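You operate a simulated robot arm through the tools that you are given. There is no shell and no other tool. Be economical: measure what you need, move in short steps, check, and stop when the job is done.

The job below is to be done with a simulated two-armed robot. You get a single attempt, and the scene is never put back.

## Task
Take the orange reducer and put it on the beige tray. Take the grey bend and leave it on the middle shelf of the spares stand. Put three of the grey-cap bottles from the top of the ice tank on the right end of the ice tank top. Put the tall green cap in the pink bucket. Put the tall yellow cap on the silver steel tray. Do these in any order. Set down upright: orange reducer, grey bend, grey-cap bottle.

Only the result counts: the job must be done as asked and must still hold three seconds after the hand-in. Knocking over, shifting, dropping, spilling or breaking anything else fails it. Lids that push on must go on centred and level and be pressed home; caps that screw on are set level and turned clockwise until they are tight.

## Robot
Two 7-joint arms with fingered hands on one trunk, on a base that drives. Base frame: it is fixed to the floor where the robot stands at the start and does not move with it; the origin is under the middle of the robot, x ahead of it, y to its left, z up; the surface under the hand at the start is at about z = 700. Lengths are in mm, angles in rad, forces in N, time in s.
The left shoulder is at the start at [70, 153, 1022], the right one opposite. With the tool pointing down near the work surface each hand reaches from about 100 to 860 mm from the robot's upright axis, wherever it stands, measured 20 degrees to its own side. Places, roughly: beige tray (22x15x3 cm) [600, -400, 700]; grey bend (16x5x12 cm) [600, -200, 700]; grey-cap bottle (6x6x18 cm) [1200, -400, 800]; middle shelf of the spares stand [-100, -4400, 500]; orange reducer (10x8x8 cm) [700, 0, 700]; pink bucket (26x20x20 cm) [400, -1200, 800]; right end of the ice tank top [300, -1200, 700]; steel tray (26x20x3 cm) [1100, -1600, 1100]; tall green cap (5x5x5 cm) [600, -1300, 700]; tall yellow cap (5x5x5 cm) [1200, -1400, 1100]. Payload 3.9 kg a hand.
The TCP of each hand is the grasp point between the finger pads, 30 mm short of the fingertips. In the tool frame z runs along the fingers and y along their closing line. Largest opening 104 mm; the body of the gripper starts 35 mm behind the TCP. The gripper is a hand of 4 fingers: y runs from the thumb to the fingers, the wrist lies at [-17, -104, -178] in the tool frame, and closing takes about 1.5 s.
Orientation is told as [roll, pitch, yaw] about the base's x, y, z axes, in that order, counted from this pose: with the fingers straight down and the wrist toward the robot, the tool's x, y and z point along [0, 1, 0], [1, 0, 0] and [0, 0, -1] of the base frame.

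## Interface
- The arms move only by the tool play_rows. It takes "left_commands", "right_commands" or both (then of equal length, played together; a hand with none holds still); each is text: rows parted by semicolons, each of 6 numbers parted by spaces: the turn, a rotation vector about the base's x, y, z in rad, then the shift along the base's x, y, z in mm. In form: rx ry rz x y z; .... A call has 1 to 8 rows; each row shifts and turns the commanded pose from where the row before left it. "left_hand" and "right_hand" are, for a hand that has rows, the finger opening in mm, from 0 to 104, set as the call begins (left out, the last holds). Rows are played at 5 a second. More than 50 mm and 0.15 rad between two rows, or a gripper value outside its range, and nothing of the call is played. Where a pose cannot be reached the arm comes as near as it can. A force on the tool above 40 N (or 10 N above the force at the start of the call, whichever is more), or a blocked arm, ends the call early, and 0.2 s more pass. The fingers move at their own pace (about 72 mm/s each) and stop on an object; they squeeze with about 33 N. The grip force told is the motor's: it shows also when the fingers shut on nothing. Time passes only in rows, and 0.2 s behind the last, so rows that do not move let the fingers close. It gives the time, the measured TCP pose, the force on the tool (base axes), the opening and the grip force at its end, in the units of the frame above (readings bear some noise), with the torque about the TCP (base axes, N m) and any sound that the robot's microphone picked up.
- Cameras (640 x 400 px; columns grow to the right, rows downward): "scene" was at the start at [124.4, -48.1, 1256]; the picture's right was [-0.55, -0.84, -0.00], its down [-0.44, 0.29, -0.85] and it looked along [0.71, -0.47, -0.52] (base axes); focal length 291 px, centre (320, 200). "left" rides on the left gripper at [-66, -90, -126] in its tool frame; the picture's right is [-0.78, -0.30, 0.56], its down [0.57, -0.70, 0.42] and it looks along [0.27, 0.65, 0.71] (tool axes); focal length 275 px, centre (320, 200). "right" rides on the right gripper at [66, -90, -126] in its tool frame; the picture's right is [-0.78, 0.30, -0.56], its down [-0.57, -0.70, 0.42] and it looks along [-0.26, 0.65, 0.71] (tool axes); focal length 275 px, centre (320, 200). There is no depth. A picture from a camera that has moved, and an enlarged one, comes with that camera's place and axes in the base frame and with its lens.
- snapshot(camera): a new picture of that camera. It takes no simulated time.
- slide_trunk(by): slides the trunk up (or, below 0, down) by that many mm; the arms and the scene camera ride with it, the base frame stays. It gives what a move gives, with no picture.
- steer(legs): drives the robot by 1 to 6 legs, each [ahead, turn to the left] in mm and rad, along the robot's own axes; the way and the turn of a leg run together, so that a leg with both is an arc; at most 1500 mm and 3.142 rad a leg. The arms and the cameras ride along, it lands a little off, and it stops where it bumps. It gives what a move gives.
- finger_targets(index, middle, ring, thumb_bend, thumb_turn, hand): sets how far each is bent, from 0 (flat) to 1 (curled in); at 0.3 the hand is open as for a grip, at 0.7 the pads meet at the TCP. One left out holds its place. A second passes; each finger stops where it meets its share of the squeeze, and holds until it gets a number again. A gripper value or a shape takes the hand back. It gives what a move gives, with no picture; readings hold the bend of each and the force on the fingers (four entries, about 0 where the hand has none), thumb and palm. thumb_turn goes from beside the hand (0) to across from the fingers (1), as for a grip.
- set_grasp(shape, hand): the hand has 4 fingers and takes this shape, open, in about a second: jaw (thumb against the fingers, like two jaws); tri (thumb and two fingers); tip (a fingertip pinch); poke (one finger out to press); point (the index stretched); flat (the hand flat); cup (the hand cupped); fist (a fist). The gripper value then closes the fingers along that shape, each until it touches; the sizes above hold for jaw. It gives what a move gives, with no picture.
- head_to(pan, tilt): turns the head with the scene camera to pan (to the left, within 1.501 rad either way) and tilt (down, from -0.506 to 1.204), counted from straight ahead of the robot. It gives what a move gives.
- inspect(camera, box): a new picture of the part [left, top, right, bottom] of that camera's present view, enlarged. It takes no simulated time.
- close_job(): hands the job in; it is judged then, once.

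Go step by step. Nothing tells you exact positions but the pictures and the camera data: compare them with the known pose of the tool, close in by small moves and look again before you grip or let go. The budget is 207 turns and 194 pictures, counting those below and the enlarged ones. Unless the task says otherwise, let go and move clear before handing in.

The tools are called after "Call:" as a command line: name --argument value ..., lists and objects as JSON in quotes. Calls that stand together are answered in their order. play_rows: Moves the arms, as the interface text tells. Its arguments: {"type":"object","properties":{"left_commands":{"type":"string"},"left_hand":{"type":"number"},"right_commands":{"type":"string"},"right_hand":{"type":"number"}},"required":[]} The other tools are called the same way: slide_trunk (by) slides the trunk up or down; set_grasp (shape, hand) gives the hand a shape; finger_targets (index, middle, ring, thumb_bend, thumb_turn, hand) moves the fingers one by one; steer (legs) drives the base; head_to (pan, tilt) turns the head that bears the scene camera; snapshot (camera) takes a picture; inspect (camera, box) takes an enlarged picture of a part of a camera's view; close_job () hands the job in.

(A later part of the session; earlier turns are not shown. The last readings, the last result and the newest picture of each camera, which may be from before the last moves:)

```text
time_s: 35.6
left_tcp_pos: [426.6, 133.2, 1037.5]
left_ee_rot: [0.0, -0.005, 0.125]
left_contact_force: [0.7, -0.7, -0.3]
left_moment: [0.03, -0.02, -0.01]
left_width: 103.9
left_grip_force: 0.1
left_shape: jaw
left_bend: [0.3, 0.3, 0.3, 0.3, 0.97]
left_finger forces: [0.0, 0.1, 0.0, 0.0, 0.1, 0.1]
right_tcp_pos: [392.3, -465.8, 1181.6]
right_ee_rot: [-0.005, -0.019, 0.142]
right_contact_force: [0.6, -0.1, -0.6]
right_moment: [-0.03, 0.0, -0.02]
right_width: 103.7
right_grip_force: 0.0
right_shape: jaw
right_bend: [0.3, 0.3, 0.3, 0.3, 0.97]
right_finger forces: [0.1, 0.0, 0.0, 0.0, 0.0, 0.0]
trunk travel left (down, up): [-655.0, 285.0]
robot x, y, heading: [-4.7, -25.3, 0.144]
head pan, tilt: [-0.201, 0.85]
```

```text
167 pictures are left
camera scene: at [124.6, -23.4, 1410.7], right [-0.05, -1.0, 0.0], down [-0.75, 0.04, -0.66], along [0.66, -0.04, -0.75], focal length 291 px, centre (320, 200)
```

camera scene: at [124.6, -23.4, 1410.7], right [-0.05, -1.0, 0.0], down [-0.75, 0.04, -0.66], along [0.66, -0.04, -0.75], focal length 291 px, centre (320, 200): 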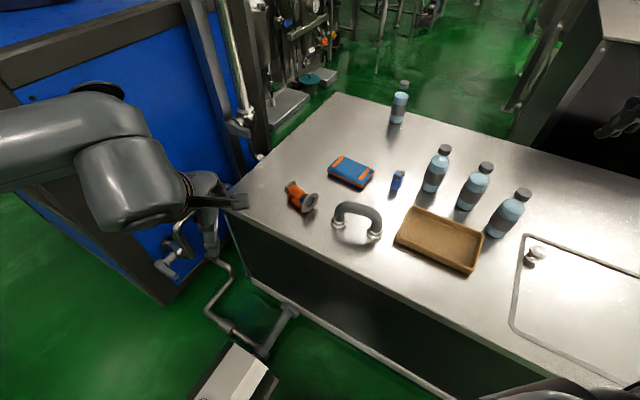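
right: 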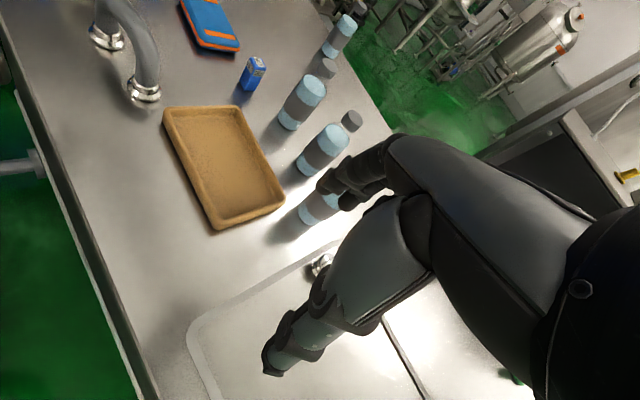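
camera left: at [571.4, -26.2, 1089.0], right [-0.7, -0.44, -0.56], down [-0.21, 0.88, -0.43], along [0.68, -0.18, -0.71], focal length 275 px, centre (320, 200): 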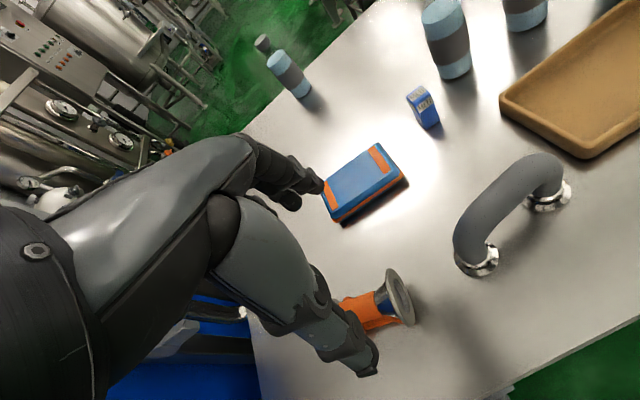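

Bring the right hand toward the reducer in steps, yawing to -0.86.

Call:
play_rows --right_commands "0 0.003 -0.067 23 30 -20;0 0.003 -0.067 23 30 -20;0 0.003 -0.067 23 30 -20;0 0.003 -0.067 23 30 -20;0 0.003 -0.067 23 30 -20;0 0.003 -0.067 23 30 -20;0 0.003 -0.067 23 30 -20;0 0 -0.067 23 30 -20"

Call:
play_rows --right_commands "0 0 -0.067 23 33 -14;0 0 -0.067 23 33 -14;0 0 -0.067 23 33 -14;0 0 -0.067 23 33 -14;0 0 -0.067 23 33 -14;0 0 -0.067 23 33 -14;0 0 -0.067 22 33 -6;0 0 0 0 0 0"

Call:
snapshot --camera "right"

Call:
snapshot --camera "scene"

```text
time_s: 37.4
left_tcp_pos: [426.9, 133.8, 1038.7]
left_ee_rot: [-0.001, -0.004, 0.126]
left_contact_force: [0.3, 0.7, -0.8]
left_moment: [0.01, 0.02, -0.01]
left_width: 103.8
left_grip_force: 0.0
left_shape: jaw
left_bend: [0.3, 0.3, 0.3, 0.3, 0.97]
left_finger forces: [0.1, 0.0, 0.0, 0.0, 0.0, 0.0]
right_tcp_pos: [494.6, -418.4, 980.0]
right_ee_rot: [0.011, -0.004, -0.365]
right_contact_force: [0.8, -0.8, 0.8]
right_moment: [0.02, -0.01, -0.02]
right_width: 104.1
right_grip_force: 0.0
right_shape: jaw
right_bend: [0.3, 0.3, 0.3, 0.3, 0.97]
right_finger forces: [0.0, 0.0, 0.1, 0.0, 0.1, 0.1]
right hand out of reach, approached as far as the arm can: row 1, 2, 3, 5, 6, 7, 8
trunk travel left (down, up): [-655.0, 285.0]
robot x, y, heading: [-2.8, -31.6, 0.149]
head pan, tilt: [-0.201, 0.85]
```

```text
time_s: 39.2
left_tcp_pos: [427.7, 133.5, 1036.5]
left_ee_rot: [-0.001, -0.004, 0.125]
left_contact_force: [1.0, 0.4, 0.1]
left_moment: [0.0, 0.0, -0.02]
left_width: 104.1
left_grip_force: 0.0
left_shape: jaw
left_bend: [0.3, 0.3, 0.3, 0.3, 0.97]
left_finger forces: [0.1, 0.0, 0.0, 0.0, 0.1, 0.1]
right_tcp_pos: [327.0, -500.6, 874.6]
right_ee_rot: [0.017, -0.004, -0.841]
right_contact_force: [0.1, -0.2, -0.2]
right_moment: [-0.04, 0.0, 0.01]
right_width: 103.8
right_grip_force: 0.0
right_shape: jaw
right_bend: [0.3, 0.3, 0.3, 0.3, 0.97]
right_finger forces: [0.0, 0.1, 0.0, 0.0, 0.0, 0.0]
right hand out of reach, approached as far as the arm can: row 1, 2, 3, 4, 5, 6, 7
trunk travel left (down, up): [-655.0, 285.0]
robot x, y, heading: [-0.4, -30.6, 0.143]
head pan, tilt: [-0.201, 0.85]
```

```text
166 pictures are left
camera right: at [314.5, -391.6, 1001.8], right [-0.39, -0.74, 0.55], down [-0.89, 0.14, -0.44], along [0.25, -0.65, -0.71], focal length 275 px, centre (320, 200)
```

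right: 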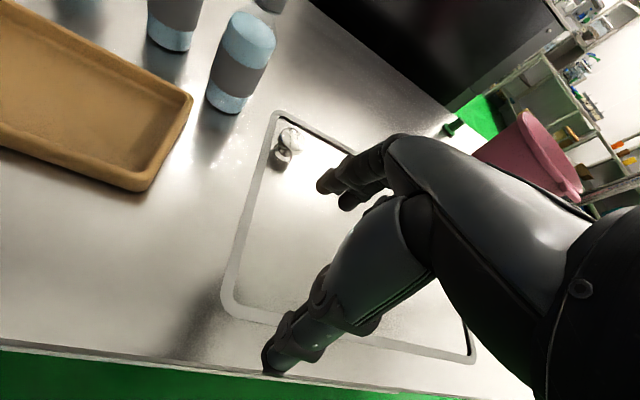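

```text
165 pictures are left
camera scene: at [125.2, -24.1, 1410.6], right [-0.05, -1.0, 0.0], down [-0.75, 0.04, -0.66], along [0.66, -0.04, -0.75], focal length 291 px, centre (320, 200)
```

scene: 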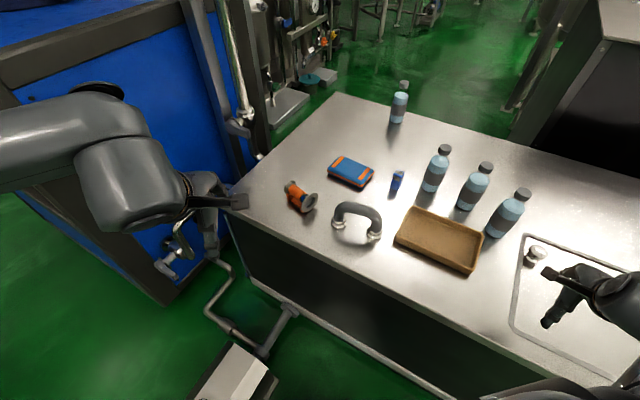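

The right arm is limited the other way. The left limit is about -0.7 rad relative to the bearing, so I'll use the left hand with yaw ≈ -0.7 (10° off, fine for a cylinder). Right hand up, then turn back to face the tank.

Call:
play_rows --right_commands "0 0 0.1 0 0 40;0 0 0.1 0 0 40;0 0 0.1 0 0 40;0 0 0.1 0 0 30;0 0 0 0 0 0"

Call:
steer --legs '[[0, -0.74]]'

Call:
head_to --pan 0.3 --tilt 0.85

Call:
snapshot --camera "scene"

```text
time_s: 40.4
left_tcp_pos: [427.1, 135.0, 1037.8]
left_ee_rot: [0.001, -0.004, 0.125]
left_contact_force: [0.2, 0.8, -0.7]
left_moment: [0.0, -0.01, -0.01]
left_width: 103.9
left_grip_force: 0.0
left_shape: jaw
left_bend: [0.3, 0.3, 0.3, 0.3, 0.97]
left_finger forces: [0.0, 0.0, 0.0, 0.0, 0.0, 0.0]
right_tcp_pos: [326.3, -500.5, 1025.4]
right_ee_rot: [-0.007, 0.001, -0.462]
right_contact_force: [-0.3, 1.0, 0.6]
right_moment: [0.0, -0.02, 0.0]
right_width: 103.9
right_grip_force: 0.1
right_shape: jaw
right_bend: [0.3, 0.3, 0.3, 0.3, 0.97]
right_finger forces: [0.2, 0.0, 0.0, 0.0, 0.0, 0.1]
trunk travel left (down, up): [-655.0, 285.0]
robot x, y, heading: [-5.5, -23.8, 0.136]
head pan, tilt: [-0.201, 0.85]
```

```text
time_s: 42.8
left_tcp_pos: [421.4, -203.1, 1037.9]
left_ee_rot: [0.001, -0.003, -0.626]
left_contact_force: [0.3, -0.1, 0.1]
left_moment: [0.02, 0.0, -0.01]
left_width: 104.3
left_grip_force: 0.1
left_shape: jaw
left_bend: [0.3, 0.3, 0.3, 0.3, 0.97]
left_finger forces: [0.0, 0.0, 0.0, 0.0, 0.0, 0.1]
right_tcp_pos: [-85.2, -597.5, 1024.9]
right_ee_rot: [-0.005, -0.002, -1.214]
right_contact_force: [0.9, -0.1, 0.0]
right_moment: [0.01, 0.01, -0.02]
right_width: 103.8
right_grip_force: 0.1
right_shape: jaw
right_bend: [0.3, 0.3, 0.3, 0.3, 0.97]
right_finger forces: [0.0, 0.0, 0.1, 0.0, 0.0, 0.0]
trunk travel left (down, up): [-655.0, 285.0]
robot x, y, heading: [-1.2, -31.0, -0.604]
head pan, tilt: [-0.201, 0.85]
```

```text
time_s: 43.7
left_tcp_pos: [422.0, -203.5, 1037.4]
left_ee_rot: [0.001, -0.002, -0.625]
left_contact_force: [0.2, 0.8, -0.3]
left_moment: [0.02, -0.02, 0.02]
left_width: 104.0
left_grip_force: 0.0
left_shape: jaw
left_bend: [0.3, 0.3, 0.3, 0.3, 0.97]
left_finger forces: [0.0, 0.0, 0.0, 0.1, 0.0, 0.0]
right_tcp_pos: [-85.4, -596.3, 1025.5]
right_ee_rot: [-0.006, 0.0, -1.213]
right_contact_force: [-0.3, 0.0, -0.1]
right_moment: [0.01, -0.01, -0.04]
right_width: 103.9
right_grip_force: 0.0
right_shape: jaw
right_bend: [0.3, 0.3, 0.3, 0.3, 0.97]
right_finger forces: [0.0, 0.0, 0.0, 0.0, 0.1, 0.0]
trunk travel left (down, up): [-655.0, 285.0]
robot x, y, heading: [-3.3, -29.9, -0.605]
head pan, tilt: [0.3, 0.85]
```

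```text
164 pictures are left
camera scene: at [112.7, -78.7, 1410.7], right [-0.3, -0.95, 0.0], down [-0.72, 0.23, -0.66], along [0.63, -0.2, -0.75], focal length 291 px, centre (320, 200)
```

scene: 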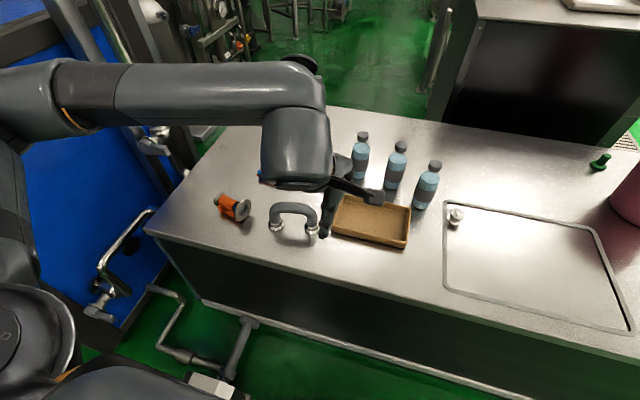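

Move the left hand over the reducer with yaw about -0.69.

Call:
play_rows --left_commands "0 0 -0.008 36 25 -20;0 0 -0.008 36 25 -20;0 0 -0.008 36 25 -20;0 0 -0.008 36 25 -20;0 0 -0.008 36 25 -20;0 0 -0.008 36 25 -20;0 0 -0.008 36 25 -10;0 0 -0.008 36 25 0"

Call:
play_rows --left_commands "0 0 0 25 8 0;0 0 0 0 0 0"

Call:
snapshot --camera "scene"

Call:
snapshot --camera "left"

```text
time_s: 45.5
left_tcp_pos: [691.1, -17.2, 907.0]
left_ee_rot: [0.005, -0.005, -0.68]
left_contact_force: [-0.1, 0.6, -0.7]
left_moment: [0.02, 0.0, 0.02]
left_width: 104.0
left_grip_force: 0.0
left_shape: jaw
left_bend: [0.3, 0.3, 0.3, 0.3, 0.97]
left_finger forces: [0.0, 0.0, 0.0, 0.1, 0.1, 0.1]
left hand out of reach, approached as far as the arm can: row 8
right_tcp_pos: [-86.0, -597.9, 1025.9]
right_ee_rot: [-0.004, 0.001, -1.212]
right_contact_force: [0.1, 1.0, 0.2]
right_moment: [0.05, 0.01, -0.02]
right_width: 103.9
right_grip_force: 0.2
right_shape: jaw
right_bend: [0.3, 0.3, 0.3, 0.3, 0.97]
right_finger forces: [0.0, 0.0, 0.0, 0.0, 0.0, 0.0]
trunk travel left (down, up): [-655.0, 285.0]
robot x, y, heading: [-2.8, -27.5, -0.608]
head pan, tilt: [0.3, 0.85]
```

```text
time_s: 46.1
left_tcp_pos: [690.0, -16.9, 905.6]
left_ee_rot: [0.005, -0.005, -0.681]
left_contact_force: [0.0, -0.1, 0.5]
left_moment: [0.0, -0.02, 0.0]
left_width: 104.1
left_grip_force: 0.0
left_shape: jaw
left_bend: [0.3, 0.3, 0.3, 0.3, 0.97]
left_finger forces: [0.1, 0.1, 0.0, 0.0, 0.0, 0.0]
left hand out of reach, approached as far as the arm can: row 1
right_tcp_pos: [-86.3, -597.5, 1026.0]
right_ee_rot: [-0.005, 0.001, -1.212]
right_contact_force: [0.1, -0.1, -0.5]
right_moment: [-0.01, 0.02, 0.05]
right_width: 103.9
right_grip_force: 0.0
right_shape: jaw
right_bend: [0.3, 0.3, 0.3, 0.3, 0.97]
right_finger forces: [0.0, 0.1, 0.0, 0.0, 0.0, 0.1]
trunk travel left (down, up): [-655.0, 285.0]
robot x, y, heading: [-0.4, -28.1, -0.605]
head pan, tilt: [0.3, 0.85]
```

```text
163 pictures are left
camera scene: at [112.5, -78.9, 1410.7], right [-0.3, -0.95, 0.0], down [-0.72, 0.23, -0.66], along [0.63, -0.2, -0.75], focal length 291 px, centre (320, 200)
```

scene: 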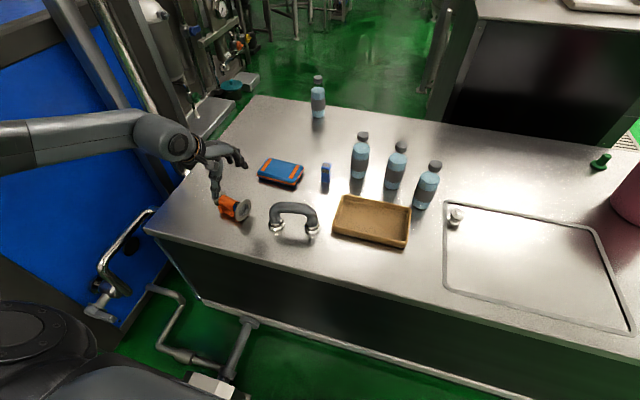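

```text
162 pictures are left
camera left: at [578.3, -12.6, 1030.8], right [-0.71, -0.42, -0.56], down [-0.18, 0.89, -0.43], along [0.68, -0.2, -0.71], focal length 275 px, centre (320, 200)
```

left: 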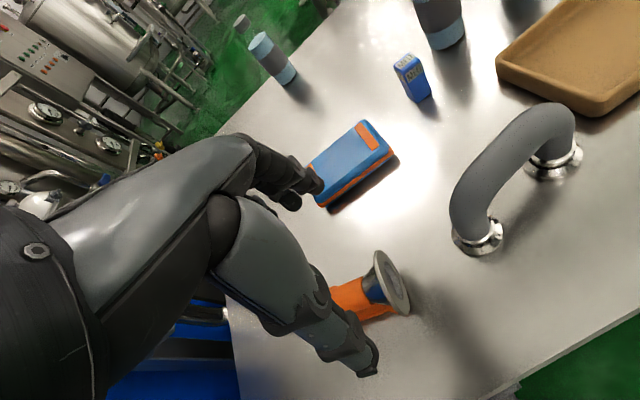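

Nearly there; backing up 80 mm improves the bearing so the yaw stays within limits.

Call:
steer --legs '[[-80, 0]]'

Call:
play_rows --left_commands "0 0 0 37 -8 0;0 0 0 37 -8 -10;0 0 0 36 -8 -10;0 0 0 0 0 0"

Call:
inspect --camera "scene" --box '[140, 80, 340, 220]'

Call:
snapshot --camera "left"

```text
time_s: 47.2
left_tcp_pos: [624.7, 30.1, 906.8]
left_ee_rot: [0.005, -0.004, -0.677]
left_contact_force: [0.0, 0.5, 0.7]
left_moment: [0.04, -0.04, -0.02]
left_width: 104.0
left_grip_force: 0.0
left_shape: jaw
left_bend: [0.3, 0.3, 0.3, 0.3, 0.97]
left_finger forces: [0.0, 0.0, 0.0, 0.1, 0.1, 0.0]
right_tcp_pos: [-151.3, -552.2, 1025.4]
right_ee_rot: [-0.006, 0.0, -1.211]
right_contact_force: [0.2, -0.2, 0.8]
right_moment: [-0.02, 0.0, 0.04]
right_width: 103.9
right_grip_force: 0.2
right_shape: jaw
right_bend: [0.3, 0.3, 0.3, 0.3, 0.97]
right_finger forces: [0.0, 0.0, 0.0, 0.1, 0.0, 0.1]
trunk travel left (down, up): [-655.0, 285.0]
robot x, y, heading: [-66.6, 18.8, -0.602]
head pan, tilt: [0.3, 0.85]
```

```text
time_s: 48.2
left_tcp_pos: [633.2, 27.4, 902.6]
left_ee_rot: [0.009, -0.004, -0.672]
left_contact_force: [-0.8, -0.4, -0.4]
left_moment: [0.01, -0.01, 0.03]
left_width: 103.9
left_grip_force: 0.0
left_shape: jaw
left_bend: [0.3, 0.3, 0.3, 0.3, 0.97]
left_finger forces: [0.0, 0.1, 0.1, 0.1, 0.0, 0.0]
left hand out of reach, approached as far as the arm can: row 1, 2, 3
right_tcp_pos: [-150.6, -551.3, 1025.7]
right_ee_rot: [-0.006, -0.001, -1.211]
right_contact_force: [-0.1, 0.5, 0.2]
right_moment: [-0.01, 0.02, 0.0]
right_width: 103.9
right_grip_force: 0.1
right_shape: jaw
right_bend: [0.3, 0.3, 0.3, 0.3, 0.97]
right_finger forces: [0.0, 0.1, 0.0, 0.0, 0.0, 0.0]
trunk travel left (down, up): [-655.0, 285.0]
robot x, y, heading: [-68.3, 18.5, -0.599]
head pan, tilt: [0.3, 0.85]
```

```text
2.86 times, centred on (240, 150) of scene
camera zoom: at [47.4, -33.0, 1410.6], right [-0.3, -0.95, 0.0], down [-0.72, 0.22, -0.66], along [0.63, -0.2, -0.75], focal length 831 px, centre (549, 343)
```

zoom: 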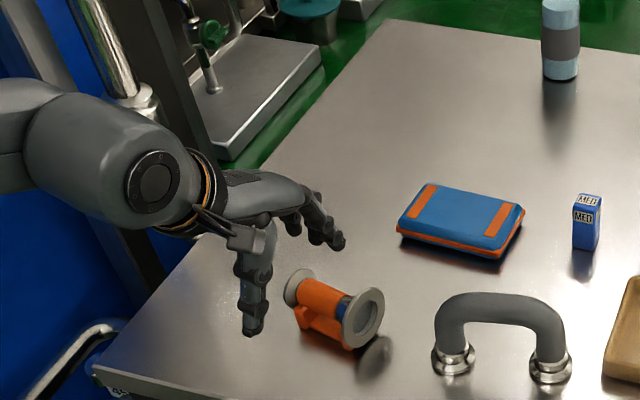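

```text
160 pictures are left
camera left: at [520.4, 30.3, 1027.2], right [-0.71, -0.42, -0.57], down [-0.19, 0.89, -0.42], along [0.68, -0.19, -0.71], focal length 275 px, centre (320, 200)
```

left: 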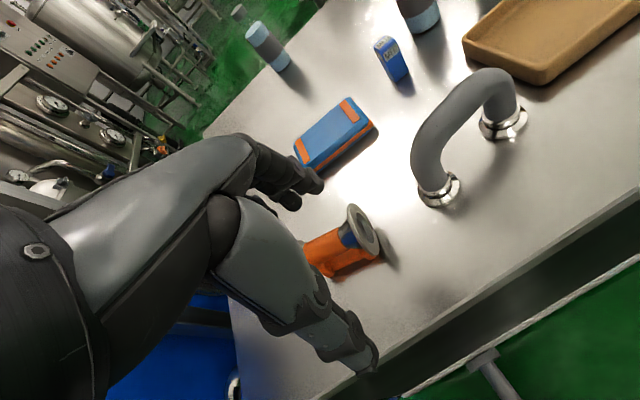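

The limit depends on hand yaw relative to bearing (about -0.65). I'll relax yaw to -0.58 and try again; the cylinder will align when squeezed.

Call:
play_rows --left_commands "-0.003 0 0.09 0 0 0;0 0 0 35 -8 0;0 0 0 35 -8 -20;0 0 0 32 -6 -20;0 0 0 0 0 0"

Call:
snapshot --camera "left"

Call:
inspect --camera "scene" --box '[140, 80, 340, 220]'

```text
time_s: 49.4
left_tcp_pos: [685.0, 15.5, 892.2]
left_ee_rot: [0.002, -0.009, -0.584]
left_contact_force: [-0.1, 0.4, 0.1]
left_moment: [-0.02, 0.0, 0.02]
left_width: 104.1
left_grip_force: 0.1
left_shape: jaw
left_bend: [0.3, 0.3, 0.3, 0.3, 0.97]
left_finger forces: [0.1, 0.0, 0.0, 0.1, 0.1, 0.0]
left hand out of reach, approached as far as the arm can: row 3, 4
right_tcp_pos: [-151.1, -551.3, 1025.9]
right_ee_rot: [-0.007, 0.0, -1.211]
right_contact_force: [0.2, -0.5, -0.4]
right_moment: [-0.02, -0.01, -0.02]
right_width: 103.9
right_grip_force: 0.1
right_shape: jaw
right_bend: [0.3, 0.3, 0.3, 0.3, 0.97]
right_finger forces: [0.0, 0.0, 0.0, 0.0, 0.0, 0.0]
trunk travel left (down, up): [-655.0, 285.0]
robot x, y, heading: [-68.8, 20.4, -0.603]
head pan, tilt: [0.3, 0.85]
```

```text
159 pictures are left
camera left: at [573.1, 9.2, 1016.5], right [-0.67, -0.48, -0.56], down [-0.27, 0.86, -0.43], along [0.69, -0.14, -0.71], focal length 275 px, centre (320, 200)
```

left: 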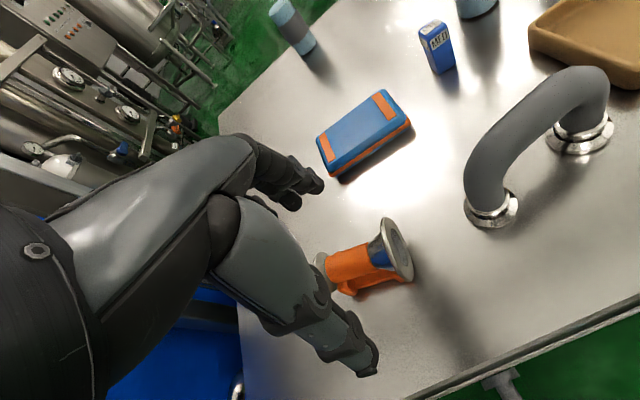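

```text
2.86 times, centred on (240, 150) of scene
camera zoom: at [47.8, -33.0, 1410.6], right [-0.3, -0.95, 0.0], down [-0.72, 0.22, -0.66], along [0.63, -0.2, -0.75], focal length 831 px, centre (549, 343)
```

zoom: 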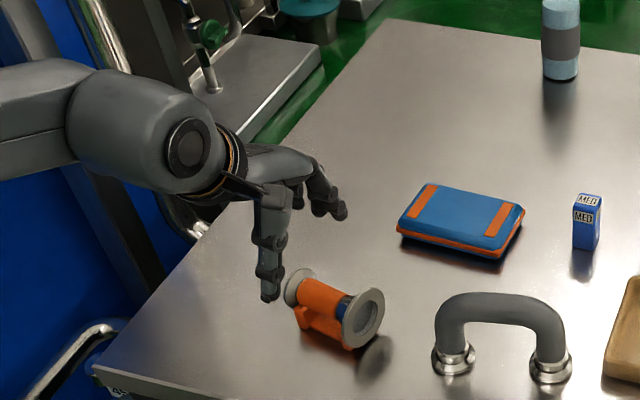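

Reach worsens with distance, so I'll stand closer at about (60,-10): retract the hand, reposition the base.

Call:
play_rows --left_commands "0 0 0 -40 -20 15;0 0 0 -40 -20 15;0 0 0 -40 -20 15;0 0 0 -40 -20 15;0 0 0 -40 -20 15;0 0 0 -40 -20 0;0 0 0 0 0 0"

Call:
steer --legs '[[0, 0.35], [135, 0], [0, -0.2]]'

Call:
snapshot --camera "scene"

```text
time_s: 51.0
left_tcp_pos: [444.8, -106.1, 965.0]
left_ee_rot: [0.002, -0.009, -0.589]
left_contact_force: [-0.2, 0.7, -0.4]
left_moment: [0.01, -0.01, 0.02]
left_width: 103.9
left_grip_force: 0.0
left_shape: jaw
left_bend: [0.3, 0.3, 0.3, 0.3, 0.97]
left_finger forces: [0.1, 0.1, 0.0, 0.1, 0.1, 0.0]
right_tcp_pos: [-150.7, -550.8, 1026.4]
right_ee_rot: [-0.006, -0.002, -1.211]
right_contact_force: [0.6, -0.3, 0.2]
right_moment: [0.02, 0.02, -0.01]
right_width: 103.7
right_grip_force: 0.0
right_shape: jaw
right_bend: [0.3, 0.3, 0.3, 0.3, 0.97]
right_finger forces: [0.0, 0.0, 0.0, 0.0, 0.1, 0.0]
trunk travel left (down, up): [-655.0, 285.0]
robot x, y, heading: [-69.6, 17.9, -0.602]
head pan, tilt: [0.3, 0.85]
```

```text
time_s: 54.1
left_tcp_pos: [587.4, -62.8, 965.6]
left_ee_rot: [0.002, -0.005, -0.441]
left_contact_force: [-0.1, -0.5, 0.3]
left_moment: [0.02, -0.01, 0.0]
left_width: 103.9
left_grip_force: 0.1
left_shape: jaw
left_bend: [0.3, 0.3, 0.3, 0.3, 0.97]
left_finger forces: [0.0, 0.0, 0.0, 0.0, 0.0, 0.0]
right_tcp_pos: [64.2, -592.7, 1025.7]
right_ee_rot: [-0.005, -0.001, -1.063]
right_contact_force: [0.0, 0.3, 0.4]
right_moment: [0.03, 0.01, 0.0]
right_width: 104.0
right_grip_force: 0.0
right_shape: jaw
right_bend: [0.3, 0.3, 0.3, 0.3, 0.97]
right_finger forces: [0.1, 0.1, 0.0, 0.0, 0.0, 0.1]
trunk travel left (down, up): [-655.0, 285.0]
robot x, y, heading: [59.7, -19.5, -0.454]
head pan, tilt: [0.3, 0.85]
```

```text
157 pictures are left
camera scene: at [183.5, -49.2, 1410.6], right [-0.15, -0.99, 0.0], down [-0.74, 0.12, -0.66], along [0.65, -0.1, -0.75], focal length 291 px, centre (320, 200)
```

scene: 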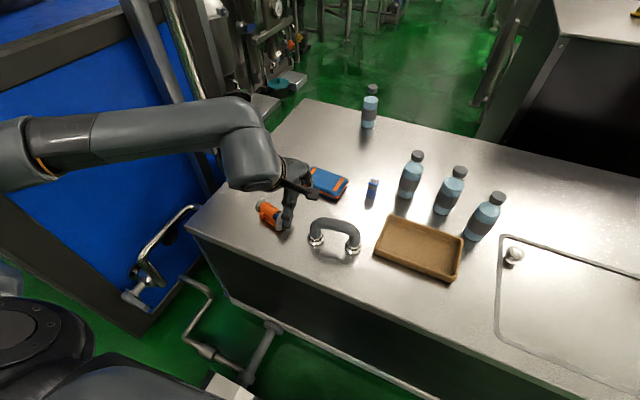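

Call:
play_rows --left_commands "0 0 -0.05 37 17 -15;0 0 -0.05 37 17 -15;0 0 -0.05 37 17 -20;0 0 -0.05 37 17 -20;0 0 0 0 0 0"

Call:
snapshot --camera "left"

Call:
inspect --camera "scene" --box '[160, 80, 400, 260]'

```text
time_s: 55.3
left_tcp_pos: [735.3, 3.7, 896.9]
left_ee_rot: [0.0, -0.006, -0.641]
left_contact_force: [0.3, -0.5, 0.5]
left_moment: [-0.01, 0.0, 0.02]
left_width: 104.0
left_grip_force: 0.1
left_shape: jaw
left_bend: [0.3, 0.3, 0.3, 0.3, 0.97]
left_finger forces: [0.0, 0.0, 0.0, 0.0, 0.0, 0.0]
right_tcp_pos: [62.0, -592.3, 1026.7]
right_ee_rot: [-0.005, -0.002, -1.063]
right_contact_force: [-0.1, 0.0, -0.2]
right_moment: [-0.02, 0.0, 0.0]
right_width: 103.8
right_grip_force: 0.1
right_shape: jaw
right_bend: [0.3, 0.3, 0.3, 0.3, 0.97]
right_finger forces: [0.0, 0.1, 0.0, 0.0, 0.0, 0.0]
trunk travel left (down, up): [-655.0, 285.0]
robot x, y, heading: [59.5, -18.2, -0.454]
head pan, tilt: [0.3, 0.85]
```

```text
156 pictures are left
camera left: at [623.8, 4.1, 1021.4], right [-0.7, -0.45, -0.56], down [-0.22, 0.88, -0.43], along [0.68, -0.18, -0.71], focal length 275 px, centre (320, 200)
```

left: 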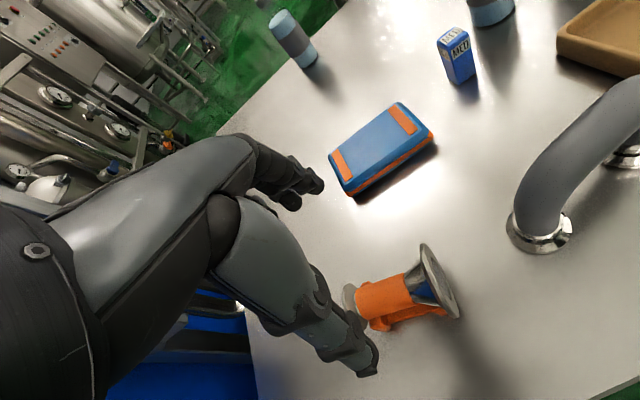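

```text
2.22 times, centred on (280, 170) of scene
camera zoom: at [181.6, -49.6, 1410.8], right [-0.15, -0.99, 0.0], down [-0.74, 0.12, -0.66], along [0.65, -0.1, -0.75], focal length 646 px, centre (409, 267)
```

zoom: 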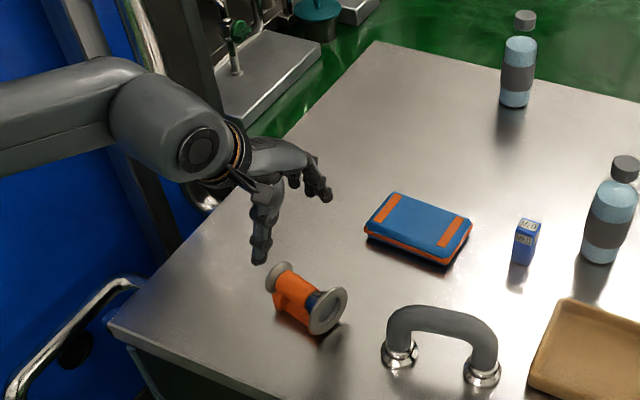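

Directly above now. Descend partly and turn a bit more toward the axis-perpendicular yaw.

Call:
play_rows --left_commands "0 0.003 0 1 1 -35;0 0.003 0 1 1 -30;0 0 -0.05 0 0 0;0 0 -0.05 0 0 0;0 0 -0.05 0 0 0;0 0 0 0 0 0"

Call:
snapshot --camera "left"

Call:
inspect --camera "scene" --box '[220, 120, 340, 240]'

```text
time_s: 56.7
left_tcp_pos: [733.7, -3.9, 828.0]
left_ee_rot: [-0.007, 0.0, -0.686]
left_contact_force: [0.8, -0.1, -0.7]
left_moment: [0.01, 0.02, -0.01]
left_width: 103.7
left_grip_force: 0.1
left_shape: jaw
left_bend: [0.3, 0.3, 0.3, 0.3, 0.97]
left_finger forces: [0.1, 0.0, 0.0, 0.0, 0.0, 0.0]
left hand out of reach, approached as far as the arm can: row 3, 4
right_tcp_pos: [64.4, -592.1, 1026.0]
right_ee_rot: [-0.005, 0.0, -1.064]
right_contact_force: [0.0, 0.0, 0.0]
right_moment: [0.01, 0.01, 0.02]
right_width: 103.6
right_grip_force: 0.1
right_shape: jaw
right_bend: [0.3, 0.3, 0.3, 0.3, 0.97]
right_finger forces: [0.1, 0.0, 0.1, 0.0, 0.0, 0.1]
trunk travel left (down, up): [-655.0, 285.0]
robot x, y, heading: [61.6, -15.4, -0.454]
head pan, tilt: [0.3, 0.85]
```

```text
154 pictures are left
camera left: at [623.2, 2.0, 955.1], right [-0.72, -0.42, -0.55], down [-0.18, 0.88, -0.43], along [0.67, -0.21, -0.72], focal length 275 px, centre (320, 200)
```

left: 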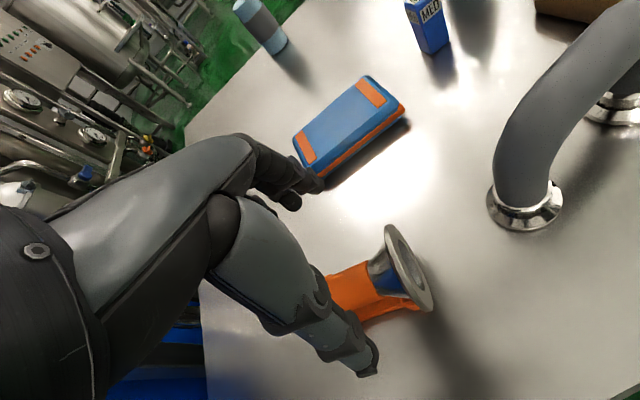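

```text
3.33 times, centred on (280, 180) of scene
camera zoom: at [182.8, -49.2, 1410.7], right [-0.15, -0.99, 0.0], down [-0.74, 0.12, -0.66], along [0.65, -0.1, -0.75], focal length 969 px, centre (453, 267)
```

zoom: 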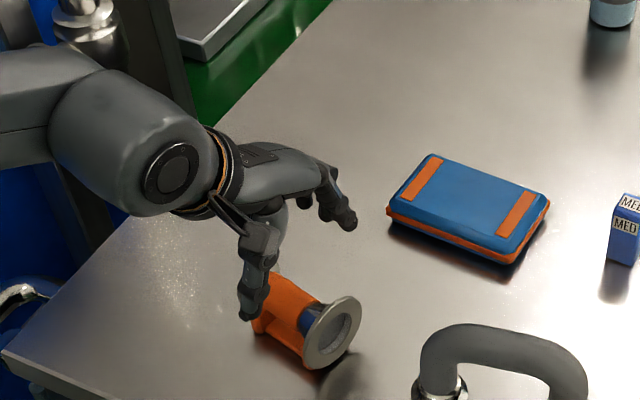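

Shift slightly toward the small flange and descend to about z=760, then close.

Call:
play_rows --left_commands "0.005 0 0.03 5 10 0;0 0 0 0 0 -25;0 0 0 0 0 -25;0 0 0 0 0 -18;0 0 0 0 0 0"

Call:
inspect --camera "left" --box '[240, 180, 480, 400]'

Call:
inspect --camera "scene" --box '[220, 120, 340, 240]'

```text
time_s: 57.9
left_tcp_pos: [729.1, -8.0, 757.8]
left_ee_rot: [-0.015, -0.042, -0.686]
left_contact_force: [0.4, 0.2, -0.5]
left_moment: [0.0, 0.01, 0.05]
left_width: 103.8
left_grip_force: 0.1
left_shape: jaw
left_bend: [0.3, 0.3, 0.3, 0.3, 0.97]
left_finger forces: [0.1, 0.0, 0.1, 0.1, 0.0, 0.0]
left hand out of reach, approached as far as the arm can: row 1, 3, 4
right_tcp_pos: [63.1, -590.0, 1027.1]
right_ee_rot: [-0.005, -0.002, -1.064]
right_contact_force: [-1.1, 0.6, 0.7]
right_moment: [-0.04, -0.04, -0.03]
right_width: 104.4
right_grip_force: 0.2
right_shape: jaw
right_bend: [0.3, 0.3, 0.3, 0.3, 0.97]
right_finger forces: [0.0, 0.1, 0.1, 0.0, 0.0, 0.0]
trunk travel left (down, up): [-655.0, 285.0]
robot x, y, heading: [63.0, -16.8, -0.456]
head pan, tilt: [0.3, 0.85]
```

```text
1.82 times, centred on (360, 290) of left
camera zoom: at [615.8, 1.1, 880.4], right [-0.71, -0.44, -0.56], down [-0.17, 0.87, -0.46], along [0.69, -0.23, -0.69], focal length 500 px, centre (247, 36)
```

zoom: 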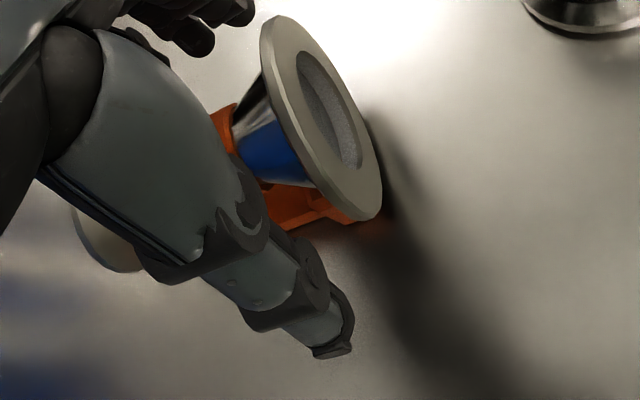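

```text
3.33 times, centred on (280, 180) of scene
camera zoom: at [182.9, -46.6, 1410.8], right [-0.15, -0.99, 0.0], down [-0.74, 0.11, -0.66], along [0.65, -0.1, -0.75], focal length 969 px, centre (453, 267)
```

zoom: 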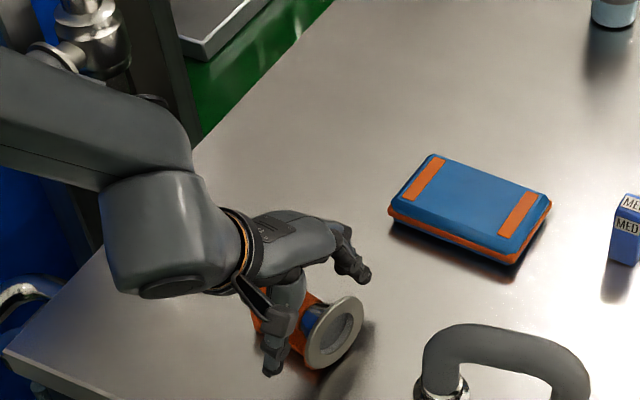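

The hand straddles the reducer body. Close.

Call:
play_rows --left_commands "0 0 0 0 0 0;0 0 0 0 0 0;0 0 0 0 0 0;0 0 0 0 0 0;0 0 0 0 0 0;0 0 0 0 0 0;0 0 0 0 0 0;0 0 0 0 0 0" --left_hand 0

Call:
inspect --camera "left" --box '[240, 180, 480, 400]'

Call:
inspect --camera "scene" --box '[220, 120, 340, 240]'

```text
time_s: 59.7
left_tcp_pos: [730.3, -10.7, 757.4]
left_ee_rot: [-0.013, -0.04, -0.686]
left_contact_force: [0.6, -0.8, -0.3]
left_moment: [0.02, 0.0, -0.02]
left_width: 28.3
left_grip_force: 32.8
left_shape: jaw
left_bend: [0.73, 0.57, 0.53, 0.73, 1.0]
left_finger forces: [17.1, 8.5, 3.8, 0.0, 29.4, 0.1]
right_tcp_pos: [63.2, -592.8, 1026.7]
right_ee_rot: [-0.006, 0.0, -1.062]
right_contact_force: [0.9, 1.0, -1.1]
right_moment: [0.02, -0.02, -0.01]
right_width: 103.8
right_grip_force: 0.1
right_shape: jaw
right_bend: [0.3, 0.3, 0.3, 0.3, 0.97]
right_finger forces: [0.0, 0.0, 0.1, 0.1, 0.0, 0.0]
trunk travel left (down, up): [-655.0, 285.0]
robot x, y, heading: [62.8, -16.6, -0.456]
head pan, tilt: [0.3, 0.85]
```

```text
1.82 times, centred on (360, 290) of left
camera zoom: at [615.7, -0.9, 880.1], right [-0.71, -0.43, -0.56], down [-0.17, 0.87, -0.46], along [0.69, -0.23, -0.69], focal length 500 px, centre (247, 36)
```

zoom: 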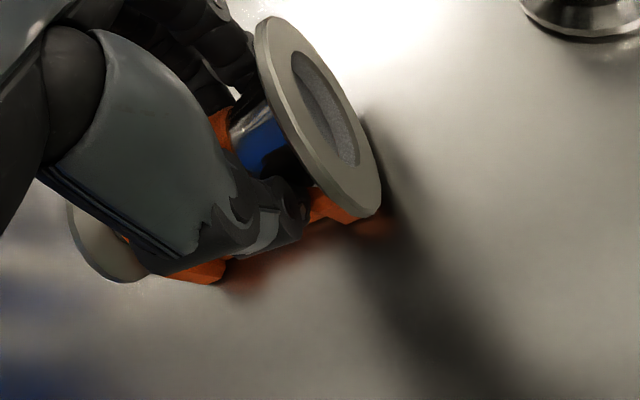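

```text
3.33 times, centred on (280, 180) of scene
camera zoom: at [183.3, -49.1, 1410.6], right [-0.15, -0.99, 0.0], down [-0.74, 0.12, -0.66], along [0.65, -0.1, -0.75], focal length 969 px, centre (453, 267)
```

zoom: 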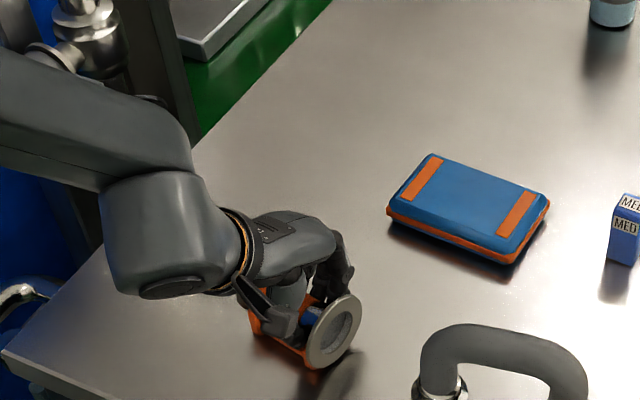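

Firm grip. Lift high enough to clear the bend, then check.

Call:
play_rows --left_commands "0 0 0 0 0 20;0 0 0 0 0 40;0 0 0 0 0 45;0 0 0 0 0 50;0 0 0 0 0 0"

Call:
snapshot --camera "scene"

```text
time_s: 60.9
left_tcp_pos: [733.7, -3.4, 840.2]
left_ee_rot: [-0.007, -0.006, -0.708]
left_contact_force: [-0.2, 0.6, -3.8]
left_moment: [-0.03, 0.02, 0.0]
left_width: 28.0
left_grip_force: 33.1
left_shape: jaw
left_bend: [0.73, 0.58, 0.55, 0.74, 0.99]
left_finger forces: [18.2, 7.6, 4.0, 0.0, 29.5, 0.0]
left hand out of reach, approached as far as the arm can: row 3, 4
right_tcp_pos: [62.9, -591.0, 1025.6]
right_ee_rot: [-0.005, -0.001, -1.064]
right_contact_force: [-0.2, -0.4, -0.4]
right_moment: [0.03, 0.01, -0.01]
right_width: 103.8
right_grip_force: 0.0
right_shape: jaw
right_bend: [0.3, 0.3, 0.3, 0.3, 0.97]
right_finger forces: [0.0, 0.0, 0.0, 0.0, 0.1, 0.0]
trunk travel left (down, up): [-655.0, 285.0]
robot x, y, heading: [59.7, -15.7, -0.458]
head pan, tilt: [0.3, 0.85]
```

```text
148 pictures are left
camera scene: at [183.1, -49.1, 1410.7], right [-0.15, -0.99, 0.0], down [-0.74, 0.12, -0.66], along [0.65, -0.1, -0.75], focal length 291 px, centre (320, 200)
```

scene: 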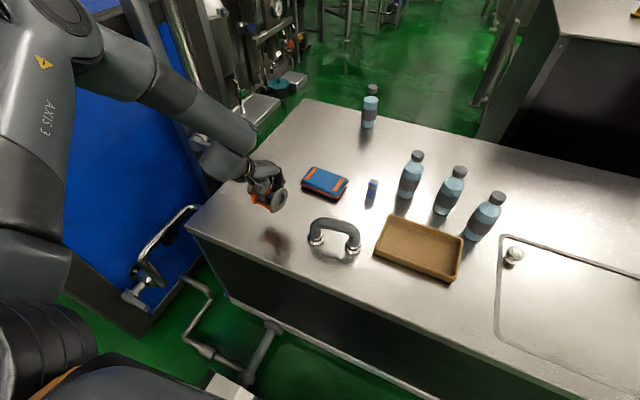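

Lifted. Pull back toward the robot while raising, with a little yaw relaxation.

Call:
play_rows --left_commands "0 0 0.03 -30 -4 15;0 0 0.03 -30 -4 20;0 0 0.03 -30 -4 20;0 0 0 -25 -4 20;0 0 0 0 0 15;0 0 0 0 0 0"

Call:
snapshot --camera "scene"

```text
time_s: 62.3
left_tcp_pos: [620.3, -16.3, 929.3]
left_ee_rot: [-0.004, 0.007, -0.615]
left_contact_force: [0.0, 0.0, -3.8]
left_moment: [-0.08, 0.02, 0.02]
left_width: 27.9
left_grip_force: 32.5
left_shape: jaw
left_bend: [0.73, 0.58, 0.56, 0.74, 0.99]
left_finger forces: [18.1, 7.5, 4.0, 0.0, 29.5, 0.0]
left hand out of reach, approached as far as the arm can: row 1
right_tcp_pos: [63.2, -591.2, 1025.0]
right_ee_rot: [-0.006, 0.0, -1.062]
right_contact_force: [-0.9, -0.2, -1.4]
right_moment: [-0.02, -0.01, 0.02]
right_width: 104.0
right_grip_force: 0.1
right_shape: jaw
right_bend: [0.3, 0.3, 0.3, 0.3, 0.97]
right_finger forces: [0.0, 0.1, 0.0, 0.0, 0.0, 0.0]
trunk travel left (down, up): [-655.0, 285.0]
robot x, y, heading: [58.5, -16.3, -0.45]
head pan, tilt: [0.3, 0.85]
```

```text
147 pictures are left
camera scene: at [183.7, -49.2, 1410.6], right [-0.15, -0.99, 0.0], down [-0.74, 0.12, -0.66], along [0.65, -0.1, -0.75], focal length 291 px, centre (320, 200)
```

scene: 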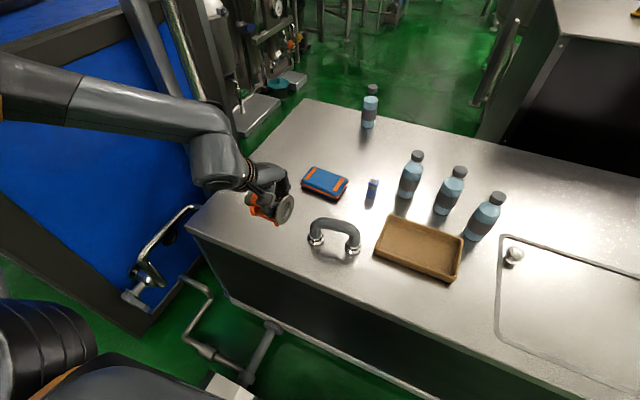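

Call:
play_rows --left_commands "0 0 -0.03 -7.5 -47 0;0 0 -0.03 -7.5 -47 0;0 0 -0.03 -7.5 -47 0;0 0 -0.03 -7.5 -47 0;0 0 -0.03 -7.5 -47 0;0 0 -0.03 -7.5 -47 0;0 0 -0.03 -7.5 -47 0;0 0 0 -7.5 -47 0"

Call:
head_to --pan -0.1 --tilt 0.9

Call:
snapshot --camera "scene"

Call:
snapshot --camera "left"

```text
time_s: 64.1
left_tcp_pos: [559.6, -394.5, 930.9]
left_ee_rot: [-0.001, 0.005, -0.824]
left_contact_force: [-0.8, 0.6, -3.9]
left_moment: [-0.02, 0.06, -0.01]
left_width: 27.9
left_grip_force: 32.4
left_shape: jaw
left_bend: [0.73, 0.58, 0.56, 0.74, 0.99]
left_finger forces: [18.4, 7.5, 3.8, 0.1, 29.7, 0.0]
right_tcp_pos: [62.6, -593.4, 1023.0]
right_ee_rot: [-0.003, 0.002, -1.065]
right_contact_force: [-0.2, 0.0, -0.2]
right_moment: [0.0, -0.02, 0.03]
right_width: 103.9
right_grip_force: 0.1
right_shape: jaw
right_bend: [0.3, 0.3, 0.3, 0.3, 0.97]
right_finger forces: [0.0, 0.1, 0.0, 0.0, 0.0, 0.1]
trunk travel left (down, up): [-655.0, 285.0]
robot x, y, heading: [63.0, -14.3, -0.464]
head pan, tilt: [0.3, 0.85]
```

```text
time_s: 65.0
left_tcp_pos: [560.4, -392.0, 930.5]
left_ee_rot: [-0.007, 0.007, -0.826]
left_contact_force: [0.7, -0.1, -3.3]
left_moment: [-0.09, 0.06, -0.02]
left_width: 27.7
left_grip_force: 33.2
left_shape: jaw
left_bend: [0.73, 0.58, 0.56, 0.74, 0.99]
left_finger forces: [18.5, 7.6, 3.8, 0.1, 29.7, 0.0]
right_tcp_pos: [63.6, -591.3, 1025.5]
right_ee_rot: [-0.005, -0.001, -1.063]
right_contact_force: [0.3, 0.3, -0.4]
right_moment: [-0.01, -0.02, 0.0]
right_width: 104.0
right_grip_force: 0.0
right_shape: jaw
right_bend: [0.3, 0.3, 0.3, 0.3, 0.97]
right_finger forces: [0.0, 0.1, 0.1, 0.0, 0.1, 0.0]
trunk travel left (down, up): [-655.0, 285.0]
robot x, y, heading: [64.1, -14.9, -0.453]
head pan, tilt: [-0.099, 0.901]
```

```text
146 pictures are left
camera scene: at [170.5, -76.9, 1406.7], right [-0.53, -0.85, 0.0], down [-0.67, 0.41, -0.62], along [0.53, -0.33, -0.78], focal length 291 px, centre (320, 200)
```

scene: 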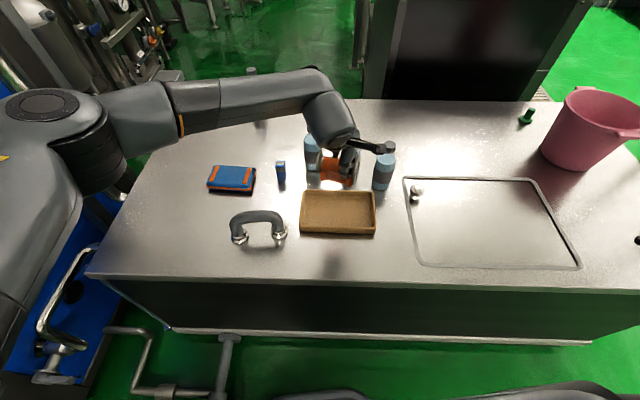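

```text
145 pictures are left
camera left: at [452.1, -371.4, 1056.4], right [-0.77, -0.31, -0.55], down [-0.06, 0.9, -0.42], along [0.63, -0.3, -0.72], focal length 275 px, centre (320, 200)
```

left: 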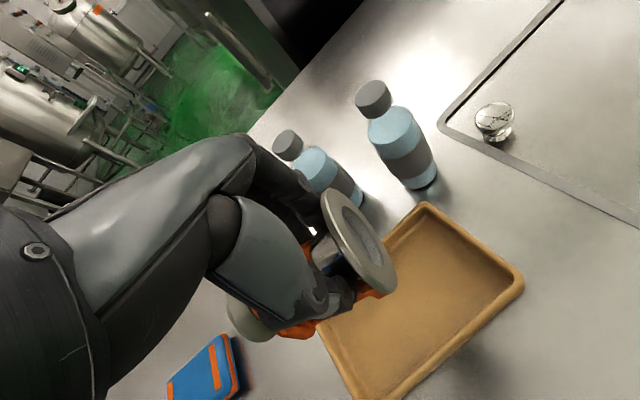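

Reducer is nearly centred over the tray. Turn the hand a little to line up with the tray and lower to ~800, then check.

Call:
play_rows --left_commands "0 0 0.06 -2 -2 -20;0 0 0.06 -2 -2 -30;0 0 0.06 0 0 -30;0 0 0.04 0 0 -30;0 0 0 0 0 -20;0 0 0 0 0 0"

Call:
inspect --camera "scene" --box '[260, 120, 420, 260]'

Call:
snapshot --camera "left"

```text
time_s: 66.4
left_tcp_pos: [556.0, -397.3, 798.2]
left_ee_rot: [-0.006, 0.005, -0.604]
left_contact_force: [0.4, -0.4, -3.2]
left_moment: [-0.05, 0.02, 0.03]
left_width: 27.6
left_grip_force: 32.9
left_shape: jaw
left_bend: [0.73, 0.58, 0.56, 0.74, 0.99]
left_finger forces: [18.6, 7.4, 3.9, 0.0, 29.9, 0.0]
right_tcp_pos: [63.2, -591.7, 1025.4]
right_ee_rot: [-0.006, -0.001, -1.063]
right_contact_force: [0.6, 0.2, -0.6]
right_moment: [0.02, 0.04, 0.0]
right_width: 103.8
right_grip_force: 0.1
right_shape: jaw
right_bend: [0.3, 0.3, 0.3, 0.3, 0.97]
right_finger forces: [0.0, 0.0, 0.0, 0.0, 0.0, 0.1]
trunk travel left (down, up): [-655.0, 285.0]
robot x, y, heading: [61.7, -18.7, -0.457]
head pan, tilt: [-0.099, 0.901]
```

```text
2.86 times, centred on (340, 190) of scene
camera zoom: at [170.2, -77.2, 1406.8], right [-0.53, -0.85, 0.0], down [-0.67, 0.41, -0.62], along [0.53, -0.33, -0.78], focal length 831 px, centre (263, 229)
```

zoom: 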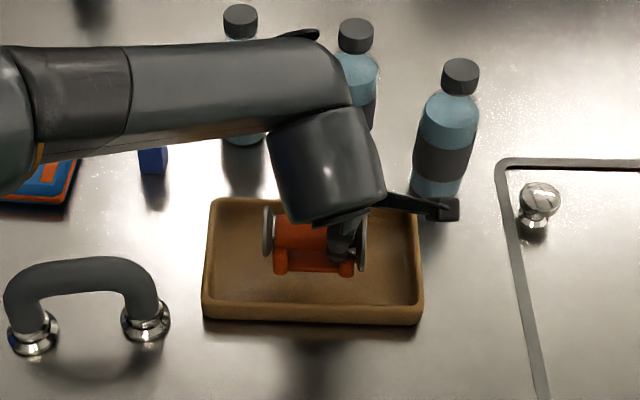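

```text
143 pictures are left
camera left: at [445.5, -401.0, 923.9], right [-0.69, -0.47, -0.55], down [-0.25, 0.87, -0.42], along [0.68, -0.15, -0.72], focal length 275 px, centre (320, 200)
```

left: 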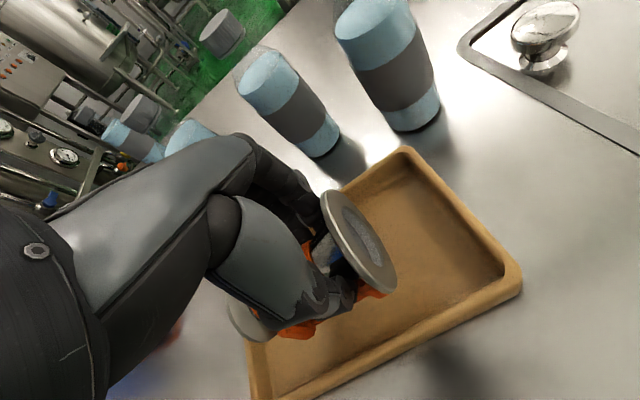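

Aligned and inside the tray outline. Lower gently to contact.

Call:
play_rows --left_commands "0 0 0 0 0 -14;0 0 0 0 0 -10;0 0 0 0 0 -4;0 0 0 0 0 -3;0 0 0 0 0 -3;0 0 0 0 0 -2;0 0 0 0 0 -2"

Call:
inspect --camera "scene" --box '[260, 120, 420, 260]'

```text
time_s: 68.0
left_tcp_pos: [555.2, -397.2, 764.2]
left_ee_rot: [-0.007, 0.001, -0.606]
left_contact_force: [-2.0, -0.7, 15.7]
left_moment: [0.0, -0.09, -0.01]
left_width: 28.2
left_grip_force: 33.0
left_shape: jaw
left_bend: [0.73, 0.58, 0.56, 0.73, 0.99]
left_finger forces: [19.1, 9.0, 4.6, 0.0, 33.8, 0.0]
right_tcp_pos: [60.9, -590.1, 1028.2]
right_ee_rot: [-0.005, -0.004, -1.063]
right_contact_force: [0.3, -0.2, -0.3]
right_moment: [-0.02, -0.03, -0.01]
right_width: 104.0
right_grip_force: 0.1
right_shape: jaw
right_bend: [0.3, 0.3, 0.3, 0.3, 0.97]
right_finger forces: [0.0, 0.0, 0.1, 0.0, 0.1, 0.0]
trunk travel left (down, up): [-655.0, 285.0]
robot x, y, heading: [63.8, -17.1, -0.458]
head pan, tilt: [-0.099, 0.901]
```

```text
2.86 times, centred on (340, 190) of scene
camera zoom: at [167.1, -75.4, 1407.4], right [-0.53, -0.85, 0.0], down [-0.66, 0.41, -0.62], along [0.53, -0.33, -0.78], focal length 831 px, centre (263, 229)
```

zoom: 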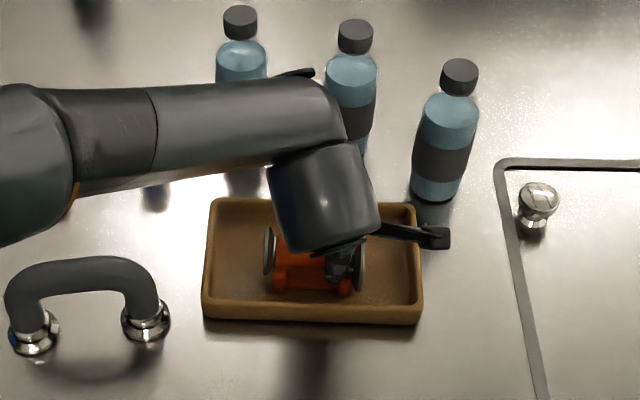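

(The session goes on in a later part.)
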